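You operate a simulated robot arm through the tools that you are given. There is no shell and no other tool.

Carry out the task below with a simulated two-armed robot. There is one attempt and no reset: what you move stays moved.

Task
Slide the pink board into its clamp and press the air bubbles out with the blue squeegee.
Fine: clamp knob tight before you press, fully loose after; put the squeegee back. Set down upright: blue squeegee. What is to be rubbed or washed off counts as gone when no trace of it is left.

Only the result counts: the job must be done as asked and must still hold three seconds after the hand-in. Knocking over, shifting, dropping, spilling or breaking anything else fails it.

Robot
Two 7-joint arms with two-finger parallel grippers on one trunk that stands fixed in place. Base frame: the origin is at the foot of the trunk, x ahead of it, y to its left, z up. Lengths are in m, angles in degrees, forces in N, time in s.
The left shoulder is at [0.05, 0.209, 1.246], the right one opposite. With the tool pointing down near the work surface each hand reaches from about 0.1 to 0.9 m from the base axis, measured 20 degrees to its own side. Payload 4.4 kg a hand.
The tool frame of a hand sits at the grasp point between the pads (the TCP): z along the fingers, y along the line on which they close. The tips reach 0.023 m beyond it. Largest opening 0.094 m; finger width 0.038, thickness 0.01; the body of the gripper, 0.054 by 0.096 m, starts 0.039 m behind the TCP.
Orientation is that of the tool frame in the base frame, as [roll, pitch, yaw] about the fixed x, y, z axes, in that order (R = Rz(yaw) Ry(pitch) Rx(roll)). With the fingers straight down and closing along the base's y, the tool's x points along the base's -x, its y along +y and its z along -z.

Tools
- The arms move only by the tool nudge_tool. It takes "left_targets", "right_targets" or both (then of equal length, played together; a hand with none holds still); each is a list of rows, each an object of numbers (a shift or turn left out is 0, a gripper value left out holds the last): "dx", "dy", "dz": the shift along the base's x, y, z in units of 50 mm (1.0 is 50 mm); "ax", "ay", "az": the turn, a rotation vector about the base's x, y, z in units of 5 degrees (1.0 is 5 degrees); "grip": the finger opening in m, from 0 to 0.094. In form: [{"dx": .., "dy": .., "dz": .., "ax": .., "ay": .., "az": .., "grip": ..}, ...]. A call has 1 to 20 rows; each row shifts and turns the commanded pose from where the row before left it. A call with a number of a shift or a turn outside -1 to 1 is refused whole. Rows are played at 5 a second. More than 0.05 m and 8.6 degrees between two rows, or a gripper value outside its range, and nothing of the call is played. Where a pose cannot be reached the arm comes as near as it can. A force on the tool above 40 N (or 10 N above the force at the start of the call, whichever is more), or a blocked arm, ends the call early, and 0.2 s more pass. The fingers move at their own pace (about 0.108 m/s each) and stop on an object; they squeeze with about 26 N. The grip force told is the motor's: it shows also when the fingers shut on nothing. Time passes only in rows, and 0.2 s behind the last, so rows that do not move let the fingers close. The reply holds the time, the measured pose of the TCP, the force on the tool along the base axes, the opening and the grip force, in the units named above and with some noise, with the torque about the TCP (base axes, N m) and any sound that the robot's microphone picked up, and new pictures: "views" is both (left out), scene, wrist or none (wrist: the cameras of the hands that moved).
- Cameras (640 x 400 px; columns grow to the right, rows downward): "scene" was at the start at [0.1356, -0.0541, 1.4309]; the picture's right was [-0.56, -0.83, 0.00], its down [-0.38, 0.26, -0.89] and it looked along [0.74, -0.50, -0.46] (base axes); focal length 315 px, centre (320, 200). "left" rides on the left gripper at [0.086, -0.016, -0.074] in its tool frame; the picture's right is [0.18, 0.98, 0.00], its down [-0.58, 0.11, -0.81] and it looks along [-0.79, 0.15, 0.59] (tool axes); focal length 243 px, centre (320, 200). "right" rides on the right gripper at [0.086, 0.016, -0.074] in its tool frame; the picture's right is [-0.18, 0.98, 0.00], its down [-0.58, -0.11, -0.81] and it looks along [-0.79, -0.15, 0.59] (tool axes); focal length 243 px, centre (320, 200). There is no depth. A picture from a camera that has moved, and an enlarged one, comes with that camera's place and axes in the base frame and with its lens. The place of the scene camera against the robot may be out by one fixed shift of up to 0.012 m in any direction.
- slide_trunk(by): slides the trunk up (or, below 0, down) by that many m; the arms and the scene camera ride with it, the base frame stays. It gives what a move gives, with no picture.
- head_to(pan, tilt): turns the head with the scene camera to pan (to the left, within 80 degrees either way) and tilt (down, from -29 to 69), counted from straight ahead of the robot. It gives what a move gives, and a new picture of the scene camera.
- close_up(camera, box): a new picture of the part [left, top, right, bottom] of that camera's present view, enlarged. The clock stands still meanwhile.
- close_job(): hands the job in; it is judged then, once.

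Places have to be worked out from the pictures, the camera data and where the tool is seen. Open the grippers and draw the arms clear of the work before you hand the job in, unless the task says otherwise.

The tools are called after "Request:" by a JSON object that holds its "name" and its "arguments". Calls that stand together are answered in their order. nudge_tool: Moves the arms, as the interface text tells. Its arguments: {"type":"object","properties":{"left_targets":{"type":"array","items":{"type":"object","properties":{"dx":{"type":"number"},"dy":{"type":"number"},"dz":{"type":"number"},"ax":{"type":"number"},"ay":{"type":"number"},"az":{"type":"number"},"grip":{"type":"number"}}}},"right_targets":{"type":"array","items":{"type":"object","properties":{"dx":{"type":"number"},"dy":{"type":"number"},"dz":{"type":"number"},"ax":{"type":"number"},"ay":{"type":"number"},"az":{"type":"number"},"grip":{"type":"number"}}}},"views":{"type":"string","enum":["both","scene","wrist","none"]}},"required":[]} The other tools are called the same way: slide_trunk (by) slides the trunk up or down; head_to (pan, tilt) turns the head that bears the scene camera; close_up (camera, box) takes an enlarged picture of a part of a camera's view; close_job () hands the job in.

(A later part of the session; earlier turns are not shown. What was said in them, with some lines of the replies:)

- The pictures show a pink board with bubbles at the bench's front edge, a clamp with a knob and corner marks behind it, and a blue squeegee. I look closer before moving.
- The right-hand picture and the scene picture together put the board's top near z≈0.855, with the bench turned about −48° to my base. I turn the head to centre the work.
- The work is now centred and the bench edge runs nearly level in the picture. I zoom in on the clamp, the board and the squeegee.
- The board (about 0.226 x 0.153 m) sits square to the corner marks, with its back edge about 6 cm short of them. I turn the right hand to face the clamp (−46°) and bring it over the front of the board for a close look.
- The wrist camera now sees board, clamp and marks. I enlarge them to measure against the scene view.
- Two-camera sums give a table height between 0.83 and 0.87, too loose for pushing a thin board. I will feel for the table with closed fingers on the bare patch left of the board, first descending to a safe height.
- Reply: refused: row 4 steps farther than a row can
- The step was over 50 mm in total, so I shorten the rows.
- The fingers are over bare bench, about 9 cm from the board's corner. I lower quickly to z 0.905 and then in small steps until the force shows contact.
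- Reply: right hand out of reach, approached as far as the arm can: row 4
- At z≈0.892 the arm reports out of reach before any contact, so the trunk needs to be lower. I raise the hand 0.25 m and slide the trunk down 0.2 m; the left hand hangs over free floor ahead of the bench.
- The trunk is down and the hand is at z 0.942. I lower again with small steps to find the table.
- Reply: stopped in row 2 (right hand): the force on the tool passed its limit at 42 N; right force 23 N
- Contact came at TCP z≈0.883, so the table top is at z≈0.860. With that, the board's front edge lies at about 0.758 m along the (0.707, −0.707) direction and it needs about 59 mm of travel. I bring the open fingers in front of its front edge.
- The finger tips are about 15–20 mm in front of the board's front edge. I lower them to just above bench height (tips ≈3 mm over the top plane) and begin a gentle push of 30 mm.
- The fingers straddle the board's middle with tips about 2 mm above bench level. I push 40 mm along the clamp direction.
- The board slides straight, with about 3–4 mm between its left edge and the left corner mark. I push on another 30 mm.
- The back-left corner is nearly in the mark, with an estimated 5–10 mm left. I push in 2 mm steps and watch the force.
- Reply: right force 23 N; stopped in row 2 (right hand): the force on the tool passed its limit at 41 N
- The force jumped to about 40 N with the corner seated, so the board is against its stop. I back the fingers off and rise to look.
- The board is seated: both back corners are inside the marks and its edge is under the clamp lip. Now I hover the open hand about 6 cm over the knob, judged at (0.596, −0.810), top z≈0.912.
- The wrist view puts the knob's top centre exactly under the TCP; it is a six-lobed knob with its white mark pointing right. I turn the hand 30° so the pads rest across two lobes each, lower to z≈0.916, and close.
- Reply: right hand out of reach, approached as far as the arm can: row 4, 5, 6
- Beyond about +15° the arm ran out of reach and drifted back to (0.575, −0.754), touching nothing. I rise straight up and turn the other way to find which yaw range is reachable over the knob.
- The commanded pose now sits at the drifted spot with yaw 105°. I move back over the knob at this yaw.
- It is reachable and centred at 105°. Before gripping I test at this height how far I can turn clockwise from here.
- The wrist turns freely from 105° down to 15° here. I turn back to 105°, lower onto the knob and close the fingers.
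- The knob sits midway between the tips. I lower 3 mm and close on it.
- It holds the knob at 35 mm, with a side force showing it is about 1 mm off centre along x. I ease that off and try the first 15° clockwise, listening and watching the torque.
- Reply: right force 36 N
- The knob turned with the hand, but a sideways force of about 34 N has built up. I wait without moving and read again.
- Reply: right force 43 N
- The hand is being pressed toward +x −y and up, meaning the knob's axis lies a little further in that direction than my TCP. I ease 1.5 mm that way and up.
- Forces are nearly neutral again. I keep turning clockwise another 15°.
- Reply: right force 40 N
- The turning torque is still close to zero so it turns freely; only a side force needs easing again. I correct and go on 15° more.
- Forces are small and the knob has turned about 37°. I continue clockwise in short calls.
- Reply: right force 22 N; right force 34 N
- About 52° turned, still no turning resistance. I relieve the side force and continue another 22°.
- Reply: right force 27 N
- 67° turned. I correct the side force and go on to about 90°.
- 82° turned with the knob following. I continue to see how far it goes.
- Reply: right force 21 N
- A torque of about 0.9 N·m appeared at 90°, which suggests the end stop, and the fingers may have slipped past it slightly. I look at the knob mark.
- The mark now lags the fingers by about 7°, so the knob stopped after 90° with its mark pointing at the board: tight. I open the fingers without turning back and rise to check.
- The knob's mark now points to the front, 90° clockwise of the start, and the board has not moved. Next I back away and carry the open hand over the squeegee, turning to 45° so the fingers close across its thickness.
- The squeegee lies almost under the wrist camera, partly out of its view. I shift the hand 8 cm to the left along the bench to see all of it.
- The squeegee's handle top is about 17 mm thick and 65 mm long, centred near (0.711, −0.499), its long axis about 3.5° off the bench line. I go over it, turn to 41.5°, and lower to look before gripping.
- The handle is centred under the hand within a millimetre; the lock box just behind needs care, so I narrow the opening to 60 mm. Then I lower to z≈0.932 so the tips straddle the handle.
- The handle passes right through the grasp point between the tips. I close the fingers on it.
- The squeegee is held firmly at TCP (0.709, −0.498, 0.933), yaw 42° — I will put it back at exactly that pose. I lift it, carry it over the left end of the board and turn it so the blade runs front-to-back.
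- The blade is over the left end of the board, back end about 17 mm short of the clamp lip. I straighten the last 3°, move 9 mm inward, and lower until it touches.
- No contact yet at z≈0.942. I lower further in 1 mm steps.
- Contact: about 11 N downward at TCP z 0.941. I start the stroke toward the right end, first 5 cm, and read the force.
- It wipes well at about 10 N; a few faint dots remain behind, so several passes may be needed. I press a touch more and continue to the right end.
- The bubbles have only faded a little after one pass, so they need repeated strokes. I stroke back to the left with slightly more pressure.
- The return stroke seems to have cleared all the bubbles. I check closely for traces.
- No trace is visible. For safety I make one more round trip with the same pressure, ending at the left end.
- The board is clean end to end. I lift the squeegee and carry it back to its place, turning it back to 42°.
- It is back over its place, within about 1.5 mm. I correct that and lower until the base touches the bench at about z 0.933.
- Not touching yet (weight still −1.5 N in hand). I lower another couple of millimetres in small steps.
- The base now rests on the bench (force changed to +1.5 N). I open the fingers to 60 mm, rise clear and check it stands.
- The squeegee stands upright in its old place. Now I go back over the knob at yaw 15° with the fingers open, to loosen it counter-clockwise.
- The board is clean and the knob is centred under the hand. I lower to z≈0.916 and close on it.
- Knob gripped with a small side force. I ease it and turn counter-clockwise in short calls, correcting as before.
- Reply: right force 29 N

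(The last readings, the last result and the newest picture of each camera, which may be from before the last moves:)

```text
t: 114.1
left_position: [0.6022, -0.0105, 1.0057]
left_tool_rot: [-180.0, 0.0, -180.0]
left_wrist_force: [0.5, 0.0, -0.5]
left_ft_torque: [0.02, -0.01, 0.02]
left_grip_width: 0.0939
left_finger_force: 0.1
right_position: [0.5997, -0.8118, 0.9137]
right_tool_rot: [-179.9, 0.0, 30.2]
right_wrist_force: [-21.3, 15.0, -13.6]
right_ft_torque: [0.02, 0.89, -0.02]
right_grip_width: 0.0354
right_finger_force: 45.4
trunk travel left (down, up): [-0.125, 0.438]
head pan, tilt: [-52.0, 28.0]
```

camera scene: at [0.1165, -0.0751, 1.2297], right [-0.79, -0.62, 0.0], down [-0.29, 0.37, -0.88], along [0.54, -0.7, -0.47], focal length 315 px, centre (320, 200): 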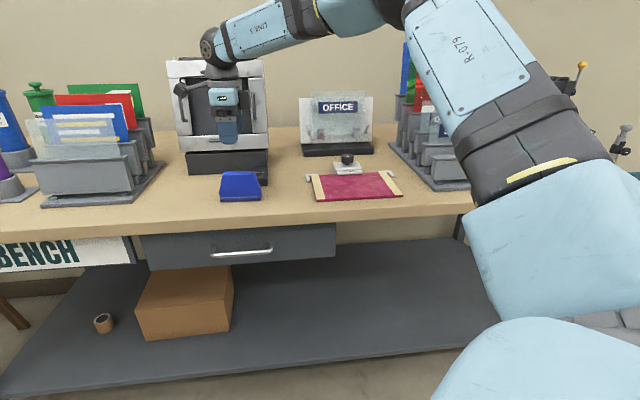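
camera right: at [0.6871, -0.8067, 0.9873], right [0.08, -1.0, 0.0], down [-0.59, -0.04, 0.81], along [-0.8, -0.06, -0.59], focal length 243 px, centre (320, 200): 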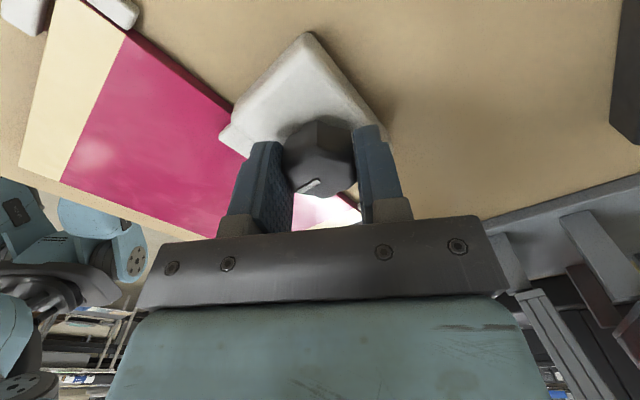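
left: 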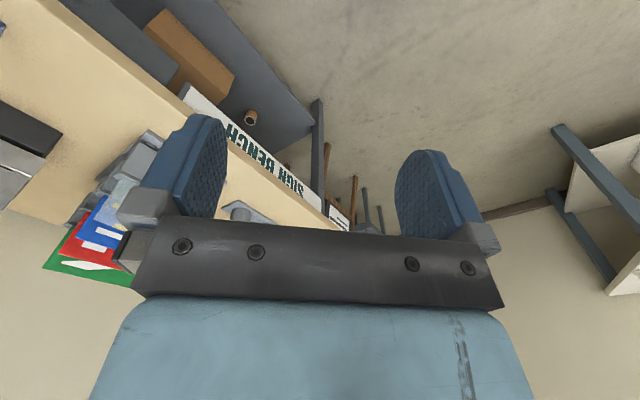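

It turns without resistance. I relieve the side force and continue.

Request:
{"name": "nudge_tool", "arguments": {"right_targets": [{"dx": -0.024, "dy": 0.017, "dz": -0.01}, {"az": 0.5}, {"az": 0.5}, {"az": 0.5}, {}], "views": "none"}}

Request:
{"name": "nudge_tool", "arguments": {"right_targets": [{"az": 0.5}, {"az": 0.5}, {"az": 0.5}, {}], "views": "none"}}

```text
t: 115.3
left_position: [0.603, -0.0103, 1.0064]
left_tool_rot: [180.0, 0.0, 180.0]
left_wrist_force: [0.6, 0.0, 0.1]
left_ft_torque: [0.0, -0.01, 0.04]
left_grip_width: 0.0938
left_finger_force: 0.1
right_position: [0.6, -0.8105, 0.9137]
right_tool_rot: [179.9, -0.2, 37.6]
right_wrist_force: [-4.6, -3.7, -4.2]
right_ft_torque: [-0.2, 0.1, -0.01]
right_grip_width: 0.0353
right_finger_force: 44.9
trunk travel left (down, up): [-0.125, 0.438]
head pan, tilt: [-52.0, 28.0]
```

```text
t: 116.3
left_position: [0.6019, -0.0105, 1.0069]
left_tool_rot: [179.8, 0.0, -180.0]
left_wrist_force: [-0.5, -0.8, -0.3]
left_ft_torque: [0.0, 0.02, 0.04]
left_grip_width: 0.0941
left_finger_force: 0.1
right_position: [0.5994, -0.8106, 0.9145]
right_tool_rot: [179.9, 0.0, 45.1]
right_wrist_force: [0.4, -7.9, -0.2]
right_ft_torque: [0.16, -0.36, 0.01]
right_grip_width: 0.0355
right_finger_force: 44.8
trunk travel left (down, up): [-0.125, 0.438]
head pan, tilt: [-52.0, 28.0]
```

30° turned with low forces. I keep turning counter-clockwise.

Request:
{"name": "nudge_tool", "arguments": {"right_targets": [{"dy": -0.006, "az": 0.5}, {"az": 0.5}, {"az": 0.5}, {}], "views": "none"}}

Request:
{"name": "nudge_tool", "arguments": {"right_targets": [{"az": 0.5}, {"az": 0.5}, {"az": 0.5}, {}], "views": "none"}}

```text
t: 117.3
left_position: [0.6011, -0.0113, 1.0061]
left_tool_rot: [-180.0, 0.1, 180.0]
left_wrist_force: [0.3, -0.2, 0.0]
left_ft_torque: [0.02, -0.02, 0.0]
left_grip_width: 0.0941
left_finger_force: 0.0
right_position: [0.6005, -0.8114, 0.9146]
right_tool_rot: [180.0, 0.0, 52.5]
right_wrist_force: [-2.2, -2.6, -0.6]
right_ft_torque: [-0.03, 0.17, -0.03]
right_grip_width: 0.0351
right_finger_force: 45.1
trunk travel left (down, up): [-0.125, 0.438]
head pan, tilt: [-52.0, 28.0]
```

```text
t: 118.3
left_position: [0.6019, -0.0113, 1.0048]
left_tool_rot: [180.0, 0.0, -179.9]
left_wrist_force: [-0.3, -0.9, 0.0]
left_ft_torque: [-0.01, -0.03, 0.01]
left_grip_width: 0.0938
left_finger_force: 0.1
right_position: [0.6004, -0.8112, 0.9137]
right_tool_rot: [179.9, 0.1, 60.1]
right_wrist_force: [-1.6, -2.9, -2.6]
right_ft_torque: [-0.17, -0.03, -0.02]
right_grip_width: 0.0354
right_finger_force: 45.6
trunk travel left (down, up): [-0.125, 0.438]
head pan, tilt: [-52.0, 28.0]
```

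Half-way, forces are near zero. I continue.

Request:
{"name": "nudge_tool", "arguments": {"right_targets": [{"az": 0.5}, {"az": 0.5}, {"az": 0.5}, {"az": 0.5}, {}], "views": "none"}}

Request:
{"name": "nudge_tool", "arguments": {"right_targets": [{"az": 0.5}, {"az": 0.5}, {"az": 0.5}, {"az": 0.5}, {}], "views": "none"}}

```text
t: 119.5
left_position: [0.6005, -0.0103, 1.0064]
left_tool_rot: [179.9, 0.0, 179.9]
left_wrist_force: [0.2, 0.2, 0.1]
left_ft_torque: [-0.01, 0.01, -0.01]
left_grip_width: 0.0941
left_finger_force: 0.1
right_position: [0.6003, -0.811, 0.9133]
right_tool_rot: [-180.0, 0.0, 70.1]
right_wrist_force: [-8.5, 6.4, -4.5]
right_ft_torque: [0.41, 0.1, 0.02]
right_grip_width: 0.0351
right_finger_force: 45.0
trunk travel left (down, up): [-0.125, 0.438]
head pan, tilt: [-52.0, 28.0]
```

```text
t: 120.7
left_position: [0.6009, -0.0105, 1.0058]
left_tool_rot: [-180.0, 0.0, 180.0]
left_wrist_force: [-0.9, 0.4, -0.1]
left_ft_torque: [0.03, -0.04, -0.02]
left_grip_width: 0.0941
left_finger_force: 0.0
right_position: [0.5997, -0.8112, 0.9132]
right_tool_rot: [179.8, 0.0, 80.0]
right_wrist_force: [-12.4, 6.6, -7.4]
right_ft_torque: [-0.23, 0.42, 0.03]
right_grip_width: 0.0351
right_finger_force: 45.0
trunk travel left (down, up): [-0.125, 0.438]
head pan, tilt: [-52.0, 28.0]
```

65° turned. I ease the side force and go on toward the loose stop.

Request:
{"name": "nudge_tool", "arguments": {"right_targets": [{"dx": -0.014, "dy": 0.008, "dz": -0.006}, {"az": 0.5}, {"az": 0.5}, {"az": 0.5}, {"az": 0.5}, {}], "views": "none"}}

Request:
{"name": "nudge_tool", "arguments": {"right_targets": [{"az": 0.5}, {"az": 0.5}, {"az": 0.5}, {"az": 0.5}, {}], "views": "none"}}

Request:
{"name": "nudge_tool", "arguments": {"right_targets": [{"az": 0.5}, {"az": 0.5}, {}], "views": "wrist"}}

```text
t: 122.1
left_position: [0.6006, -0.0098, 1.0058]
left_tool_rot: [180.0, 0.0, 180.0]
left_wrist_force: [0.4, 0.6, 0.1]
left_ft_torque: [0.02, -0.04, 0.03]
left_grip_width: 0.094
left_finger_force: 0.0
right_position: [0.5997, -0.8108, 0.9133]
right_tool_rot: [179.8, 0.1, 90.2]
right_wrist_force: [-3.8, -1.6, -0.4]
right_ft_torque: [0.82, 0.17, 0.01]
right_grip_width: 0.0354
right_finger_force: 45.1
trunk travel left (down, up): [-0.125, 0.438]
head pan, tilt: [-52.0, 28.0]
```

```text
t: 123.3
left_position: [0.6028, -0.0098, 1.0058]
left_tool_rot: [180.0, 0.0, -180.0]
left_wrist_force: [-0.1, -0.1, 1.2]
left_ft_torque: [0.01, 0.01, 0.02]
left_grip_width: 0.094
left_finger_force: 0.1
right_position: [0.5997, -0.8116, 0.9143]
right_tool_rot: [179.9, 0.1, 100.1]
right_wrist_force: [8.0, -18.5, 11.0]
right_ft_torque: [-0.16, -0.01, 0.01]
right_grip_width: 0.0352
right_finger_force: 44.9
trunk travel left (down, up): [-0.125, 0.438]
head pan, tilt: [-52.0, 28.0]
```

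```text
t: 124.1
left_position: [0.6014, -0.01, 1.0064]
left_tool_rot: [180.0, -0.1, 180.0]
left_wrist_force: [0.3, -0.9, -0.1]
left_ft_torque: [-0.03, 0.05, 0.03]
left_grip_width: 0.0941
left_finger_force: 0.2
right_position: [0.5997, -0.8103, 0.9139]
right_tool_rot: [179.8, 0.2, 105.1]
right_wrist_force: [7.9, -19.6, 12.6]
right_ft_torque: [-1.2, -0.42, 0.01]
right_grip_width: 0.0352
right_finger_force: 45.2
trunk travel left (down, up): [-0.125, 0.438]
head pan, tilt: [-52.0, 28.0]
camera right: at [0.5915, -0.7252, 0.9874], right [1.0, 0.08, 0.0], down [0.04, -0.59, 0.81], along [0.06, -0.8, -0.59], focal length 243 px, centre (320, 200)
```

right: 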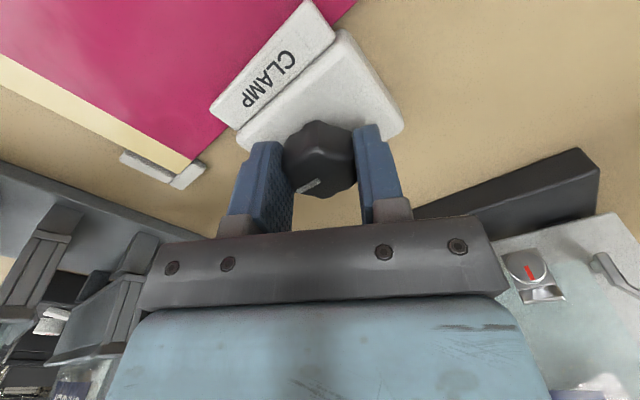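

The mark is about where it began, but there is no stop torque yet. I ease the side force and turn on until a stop is felt.

Request:
{"name": "nudge_tool", "arguments": {"right_targets": [{"dx": 0.01, "dy": -0.022, "dz": 0.01}, {"az": 0.4}, {"az": 0.4}, {}], "views": "none"}}

Request:
{"name": "nudge_tool", "arguments": {"right_targets": [{"az": 0.4}, {"az": 0.4}, {}], "views": "wrist"}}

```text
t: 125.1
left_position: [0.6009, -0.0092, 1.0068]
left_tool_rot: [-180.0, 0.0, -179.9]
left_wrist_force: [0.8, -0.3, 0.4]
left_ft_torque: [0.02, -0.01, -0.01]
left_grip_width: 0.0937
left_finger_force: 0.1
right_position: [0.6004, -0.8111, 0.9138]
right_tool_rot: [179.9, 0.0, 109.2]
right_wrist_force: [-10.0, 4.8, 2.3]
right_ft_torque: [0.75, 0.47, -0.58]
right_grip_width: 0.0355
right_finger_force: 45.7
trunk travel left (down, up): [-0.125, 0.438]
head pan, tilt: [-52.0, 28.0]
```

```text
t: 125.9
left_position: [0.5995, -0.0097, 1.0054]
left_tool_rot: [180.0, 0.0, 180.0]
left_wrist_force: [0.8, -0.1, 0.7]
left_ft_torque: [0.02, 0.0, -0.01]
left_grip_width: 0.094
left_finger_force: 0.0
right_position: [0.6001, -0.8108, 0.9134]
right_tool_rot: [179.8, 0.1, 113.2]
right_wrist_force: [-15.1, 8.4, -5.3]
right_ft_torque: [-0.31, 0.26, -0.79]
right_grip_width: 0.0352
right_finger_force: 45.2
trunk travel left (down, up): [-0.125, 0.438]
head pan, tilt: [-52.0, 28.0]
camera right: at [0.5797, -0.7278, 0.9875], right [0.98, 0.22, 0.0], down [0.13, -0.58, 0.81], along [0.17, -0.79, -0.59], focal length 243 px, centre (320, 200)
```

right: 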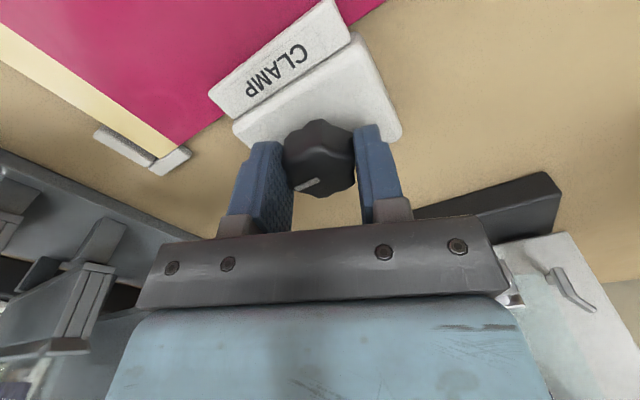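

The torque of −0.6 to −0.8 N·m shows the loose stop is reached and the fingers are slipping. I open without turning back, rise and check the mark.

Request:
{"name": "nudge_tool", "arguments": {"right_targets": [{"dx": -0.014, "dy": 0.008, "dz": -0.004}, {"grip": 0.094}, {}, {}, {"dz": 0.6}, {"dz": 0.7}, {}], "views": "wrist"}}

Request:
{"name": "close_up", "arguments": {"camera": "scene", "box": [296, 130, 424, 210]}}

Request:
{"name": "close_up", "arguments": {"camera": "right", "box": [240, 50, 400, 150]}}

```text
t: 127.5
left_position: [0.6024, -0.0107, 1.0054]
left_tool_rot: [179.9, -0.1, -179.9]
left_wrist_force: [-0.4, -0.1, 0.3]
left_ft_torque: [0.01, -0.02, 0.01]
left_grip_width: 0.0938
left_finger_force: 0.1
right_position: [0.6007, -0.8128, 0.9788]
right_tool_rot: [179.9, 0.0, 113.0]
right_wrist_force: [-0.4, -0.1, 0.0]
right_ft_torque: [-0.02, 0.0, 0.02]
right_grip_width: 0.094
right_finger_force: 0.1
trunk travel left (down, up): [-0.125, 0.438]
head pan, tilt: [-52.0, 28.0]
camera right: at [0.5803, -0.7287, 1.0522], right [0.98, 0.21, 0.0], down [0.13, -0.58, 0.81], along [0.17, -0.79, -0.59], focal length 243 px, centre (320, 200)
```

right: 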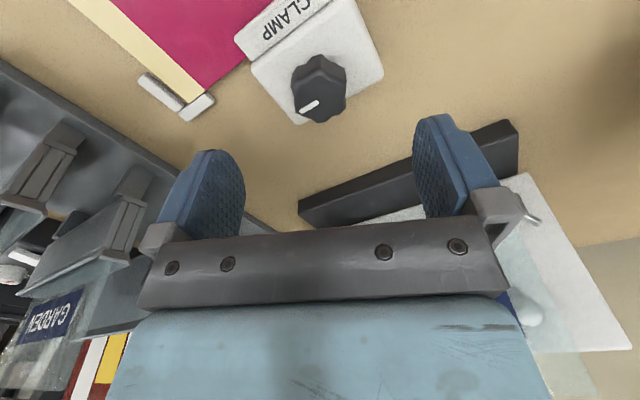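

```text
5.00 times, centred on (360, 170) of scene
camera zoom: at [0.1162, -0.0751, 1.2297], right [-0.79, -0.62, 0.0], down [-0.29, 0.37, -0.88], along [0.54, -0.7, -0.47], focal length 1574 px, centre (120, 350)
```

zoom: 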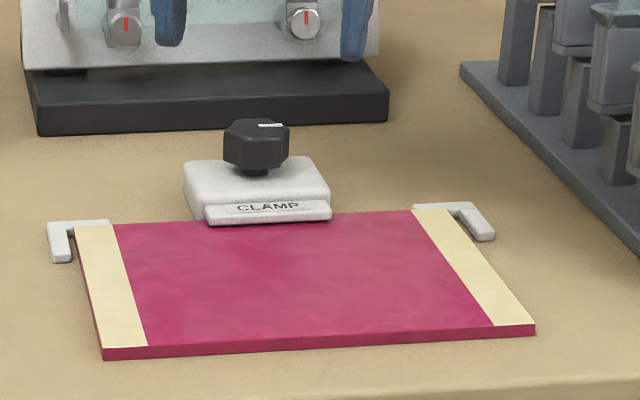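

```text
4.00 times, centred on (320, 100) of right
camera zoom: at [0.5803, -0.7287, 1.0522], right [0.98, 0.21, 0.0], down [0.13, -0.58, 0.81], along [0.17, -0.79, -0.59], focal length 970 px, centre (320, 600)
```

zoom: 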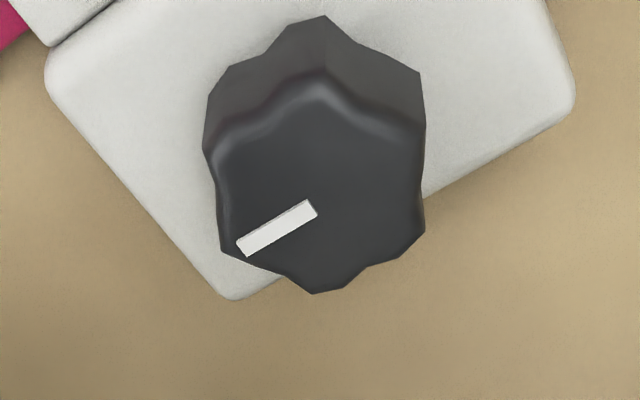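

The mark again points right as at the start, board still seated and clean. I draw the arm up and back clear of the bench and take a last look.

Request:
{"name": "nudge_tool", "arguments": {"right_targets": [{"dz": 1}, {"dz": 1}, {"dx": -0.6, "dy": 0.7}, {"dx": -0.6, "dy": 0.7}, {"dx": -0.6, "dy": 0.7}, {"dx": -0.6, "dy": 0.7}, {"dx": -0.6, "dy": 0.7}, {"dx": -0.6, "dy": 0.7}, {"dx": -0.6, "dy": 0.7}, {}], "views": "both"}}

Request:
{"name": "close_up", "arguments": {"camera": "scene", "box": [200, 130, 424, 270]}}

Request:
{"name": "close_up", "arguments": {"camera": "scene", "box": [304, 165, 416, 205]}}

```text
t: 129.7
left_position: [0.6014, -0.011, 1.0051]
left_tool_rot: [180.0, 0.0, -179.9]
left_wrist_force: [-0.1, 0.9, -0.4]
left_ft_torque: [-0.03, 0.01, -0.01]
left_grip_width: 0.0937
left_finger_force: 0.0
right_position: [0.3915, -0.5659, 1.0784]
right_tool_rot: [-180.0, -0.1, 113.0]
right_wrist_force: [-0.1, 0.1, -0.1]
right_ft_torque: [0.03, 0.0, 0.01]
right_grip_width: 0.094
right_finger_force: 0.0
trunk travel left (down, up): [-0.125, 0.438]
head pan, tilt: [-52.0, 28.0]
camera scene: at [0.1163, -0.0749, 1.2297], right [-0.79, -0.62, 0.0], down [-0.29, 0.37, -0.88], along [0.54, -0.7, -0.47], focal length 315 px, centre (320, 200)
camera right: at [0.3699, -0.4821, 1.1517], right [0.98, 0.21, 0.0], down [0.13, -0.58, 0.81], along [0.17, -0.79, -0.59], focal length 243 px, centre (320, 200)
```

scene: 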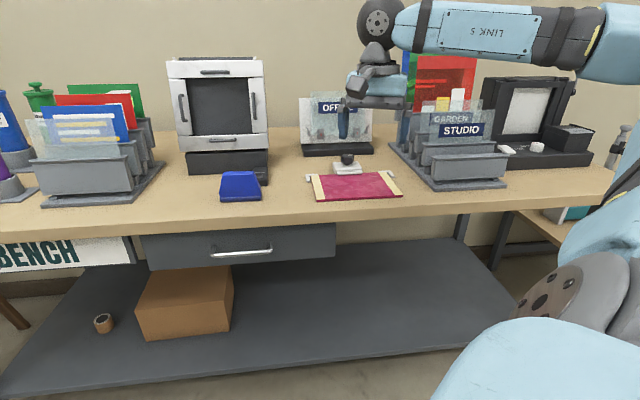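
right: 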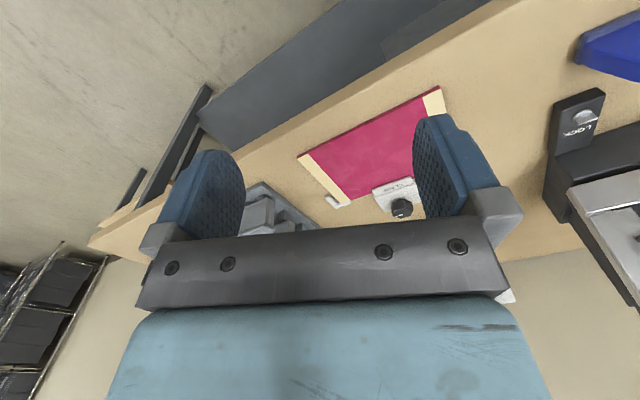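

```text
2.86 times, centred on (312, 200) of scene
camera zoom: at [0.1163, -0.0749, 1.2297], right [-0.79, -0.62, 0.0], down [-0.29, 0.37, -0.88], along [0.54, -0.7, -0.47], focal length 900 px, centre (343, 200)
```

zoom: 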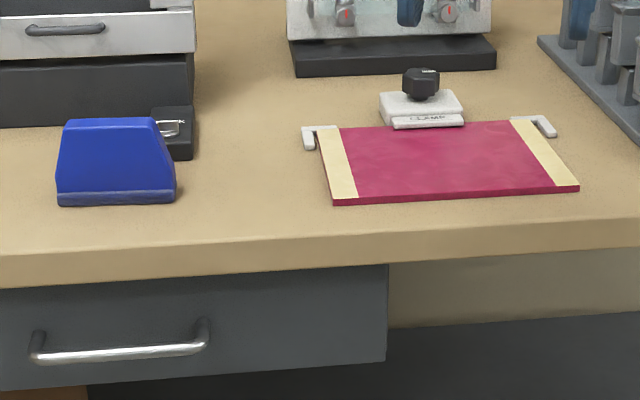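

```text
5.71 times, centred on (360, 185) of scene
camera zoom: at [0.1163, -0.0749, 1.2297], right [-0.79, -0.62, 0.0], down [-0.29, 0.37, -0.88], along [0.54, -0.7, -0.47], focal length 1799 px, centre (91, 286)
```

zoom: 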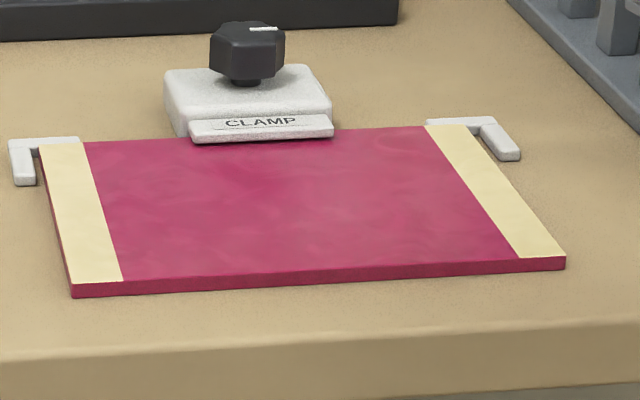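

The board is seated in the clamp with no bubbles, the knob is back at its loose stop, and the squeegee stands upright in its place. Both grippers are open and clear of the bench, so I hand the job in.

Request:
{"name": "close_job", "arguments": {}}

```text
The job is handed in.
```

The pink board is in its clamp and the bubbles are pressed out, and I've handed the job in. I haven't seen the judge's result.

- **Board:** I pushed it along the bench until it hit its stop, with its back edge under the clamp lip and both back corners inside the corner marks. It stayed seated through the rest of the job.
- **Knob:** Before pressing I turned it clockwise about 90° until it stopped. Afterwards I turned it back until it stopped again, with its mark pointing right as at the start. I took those two stops as fully tight and fully loose, since nothing on the clamp labels them.
- **Bubbles:** The first pass only faded them and the second cleared them. I made one more round trip to be safe, and close-ups show no trace left.
- **Squeegee:** It is standing upright, within about 2 mm of where it was.

I saw nothing else shifted or knocked over. Both grippers are open and clear of the bench.
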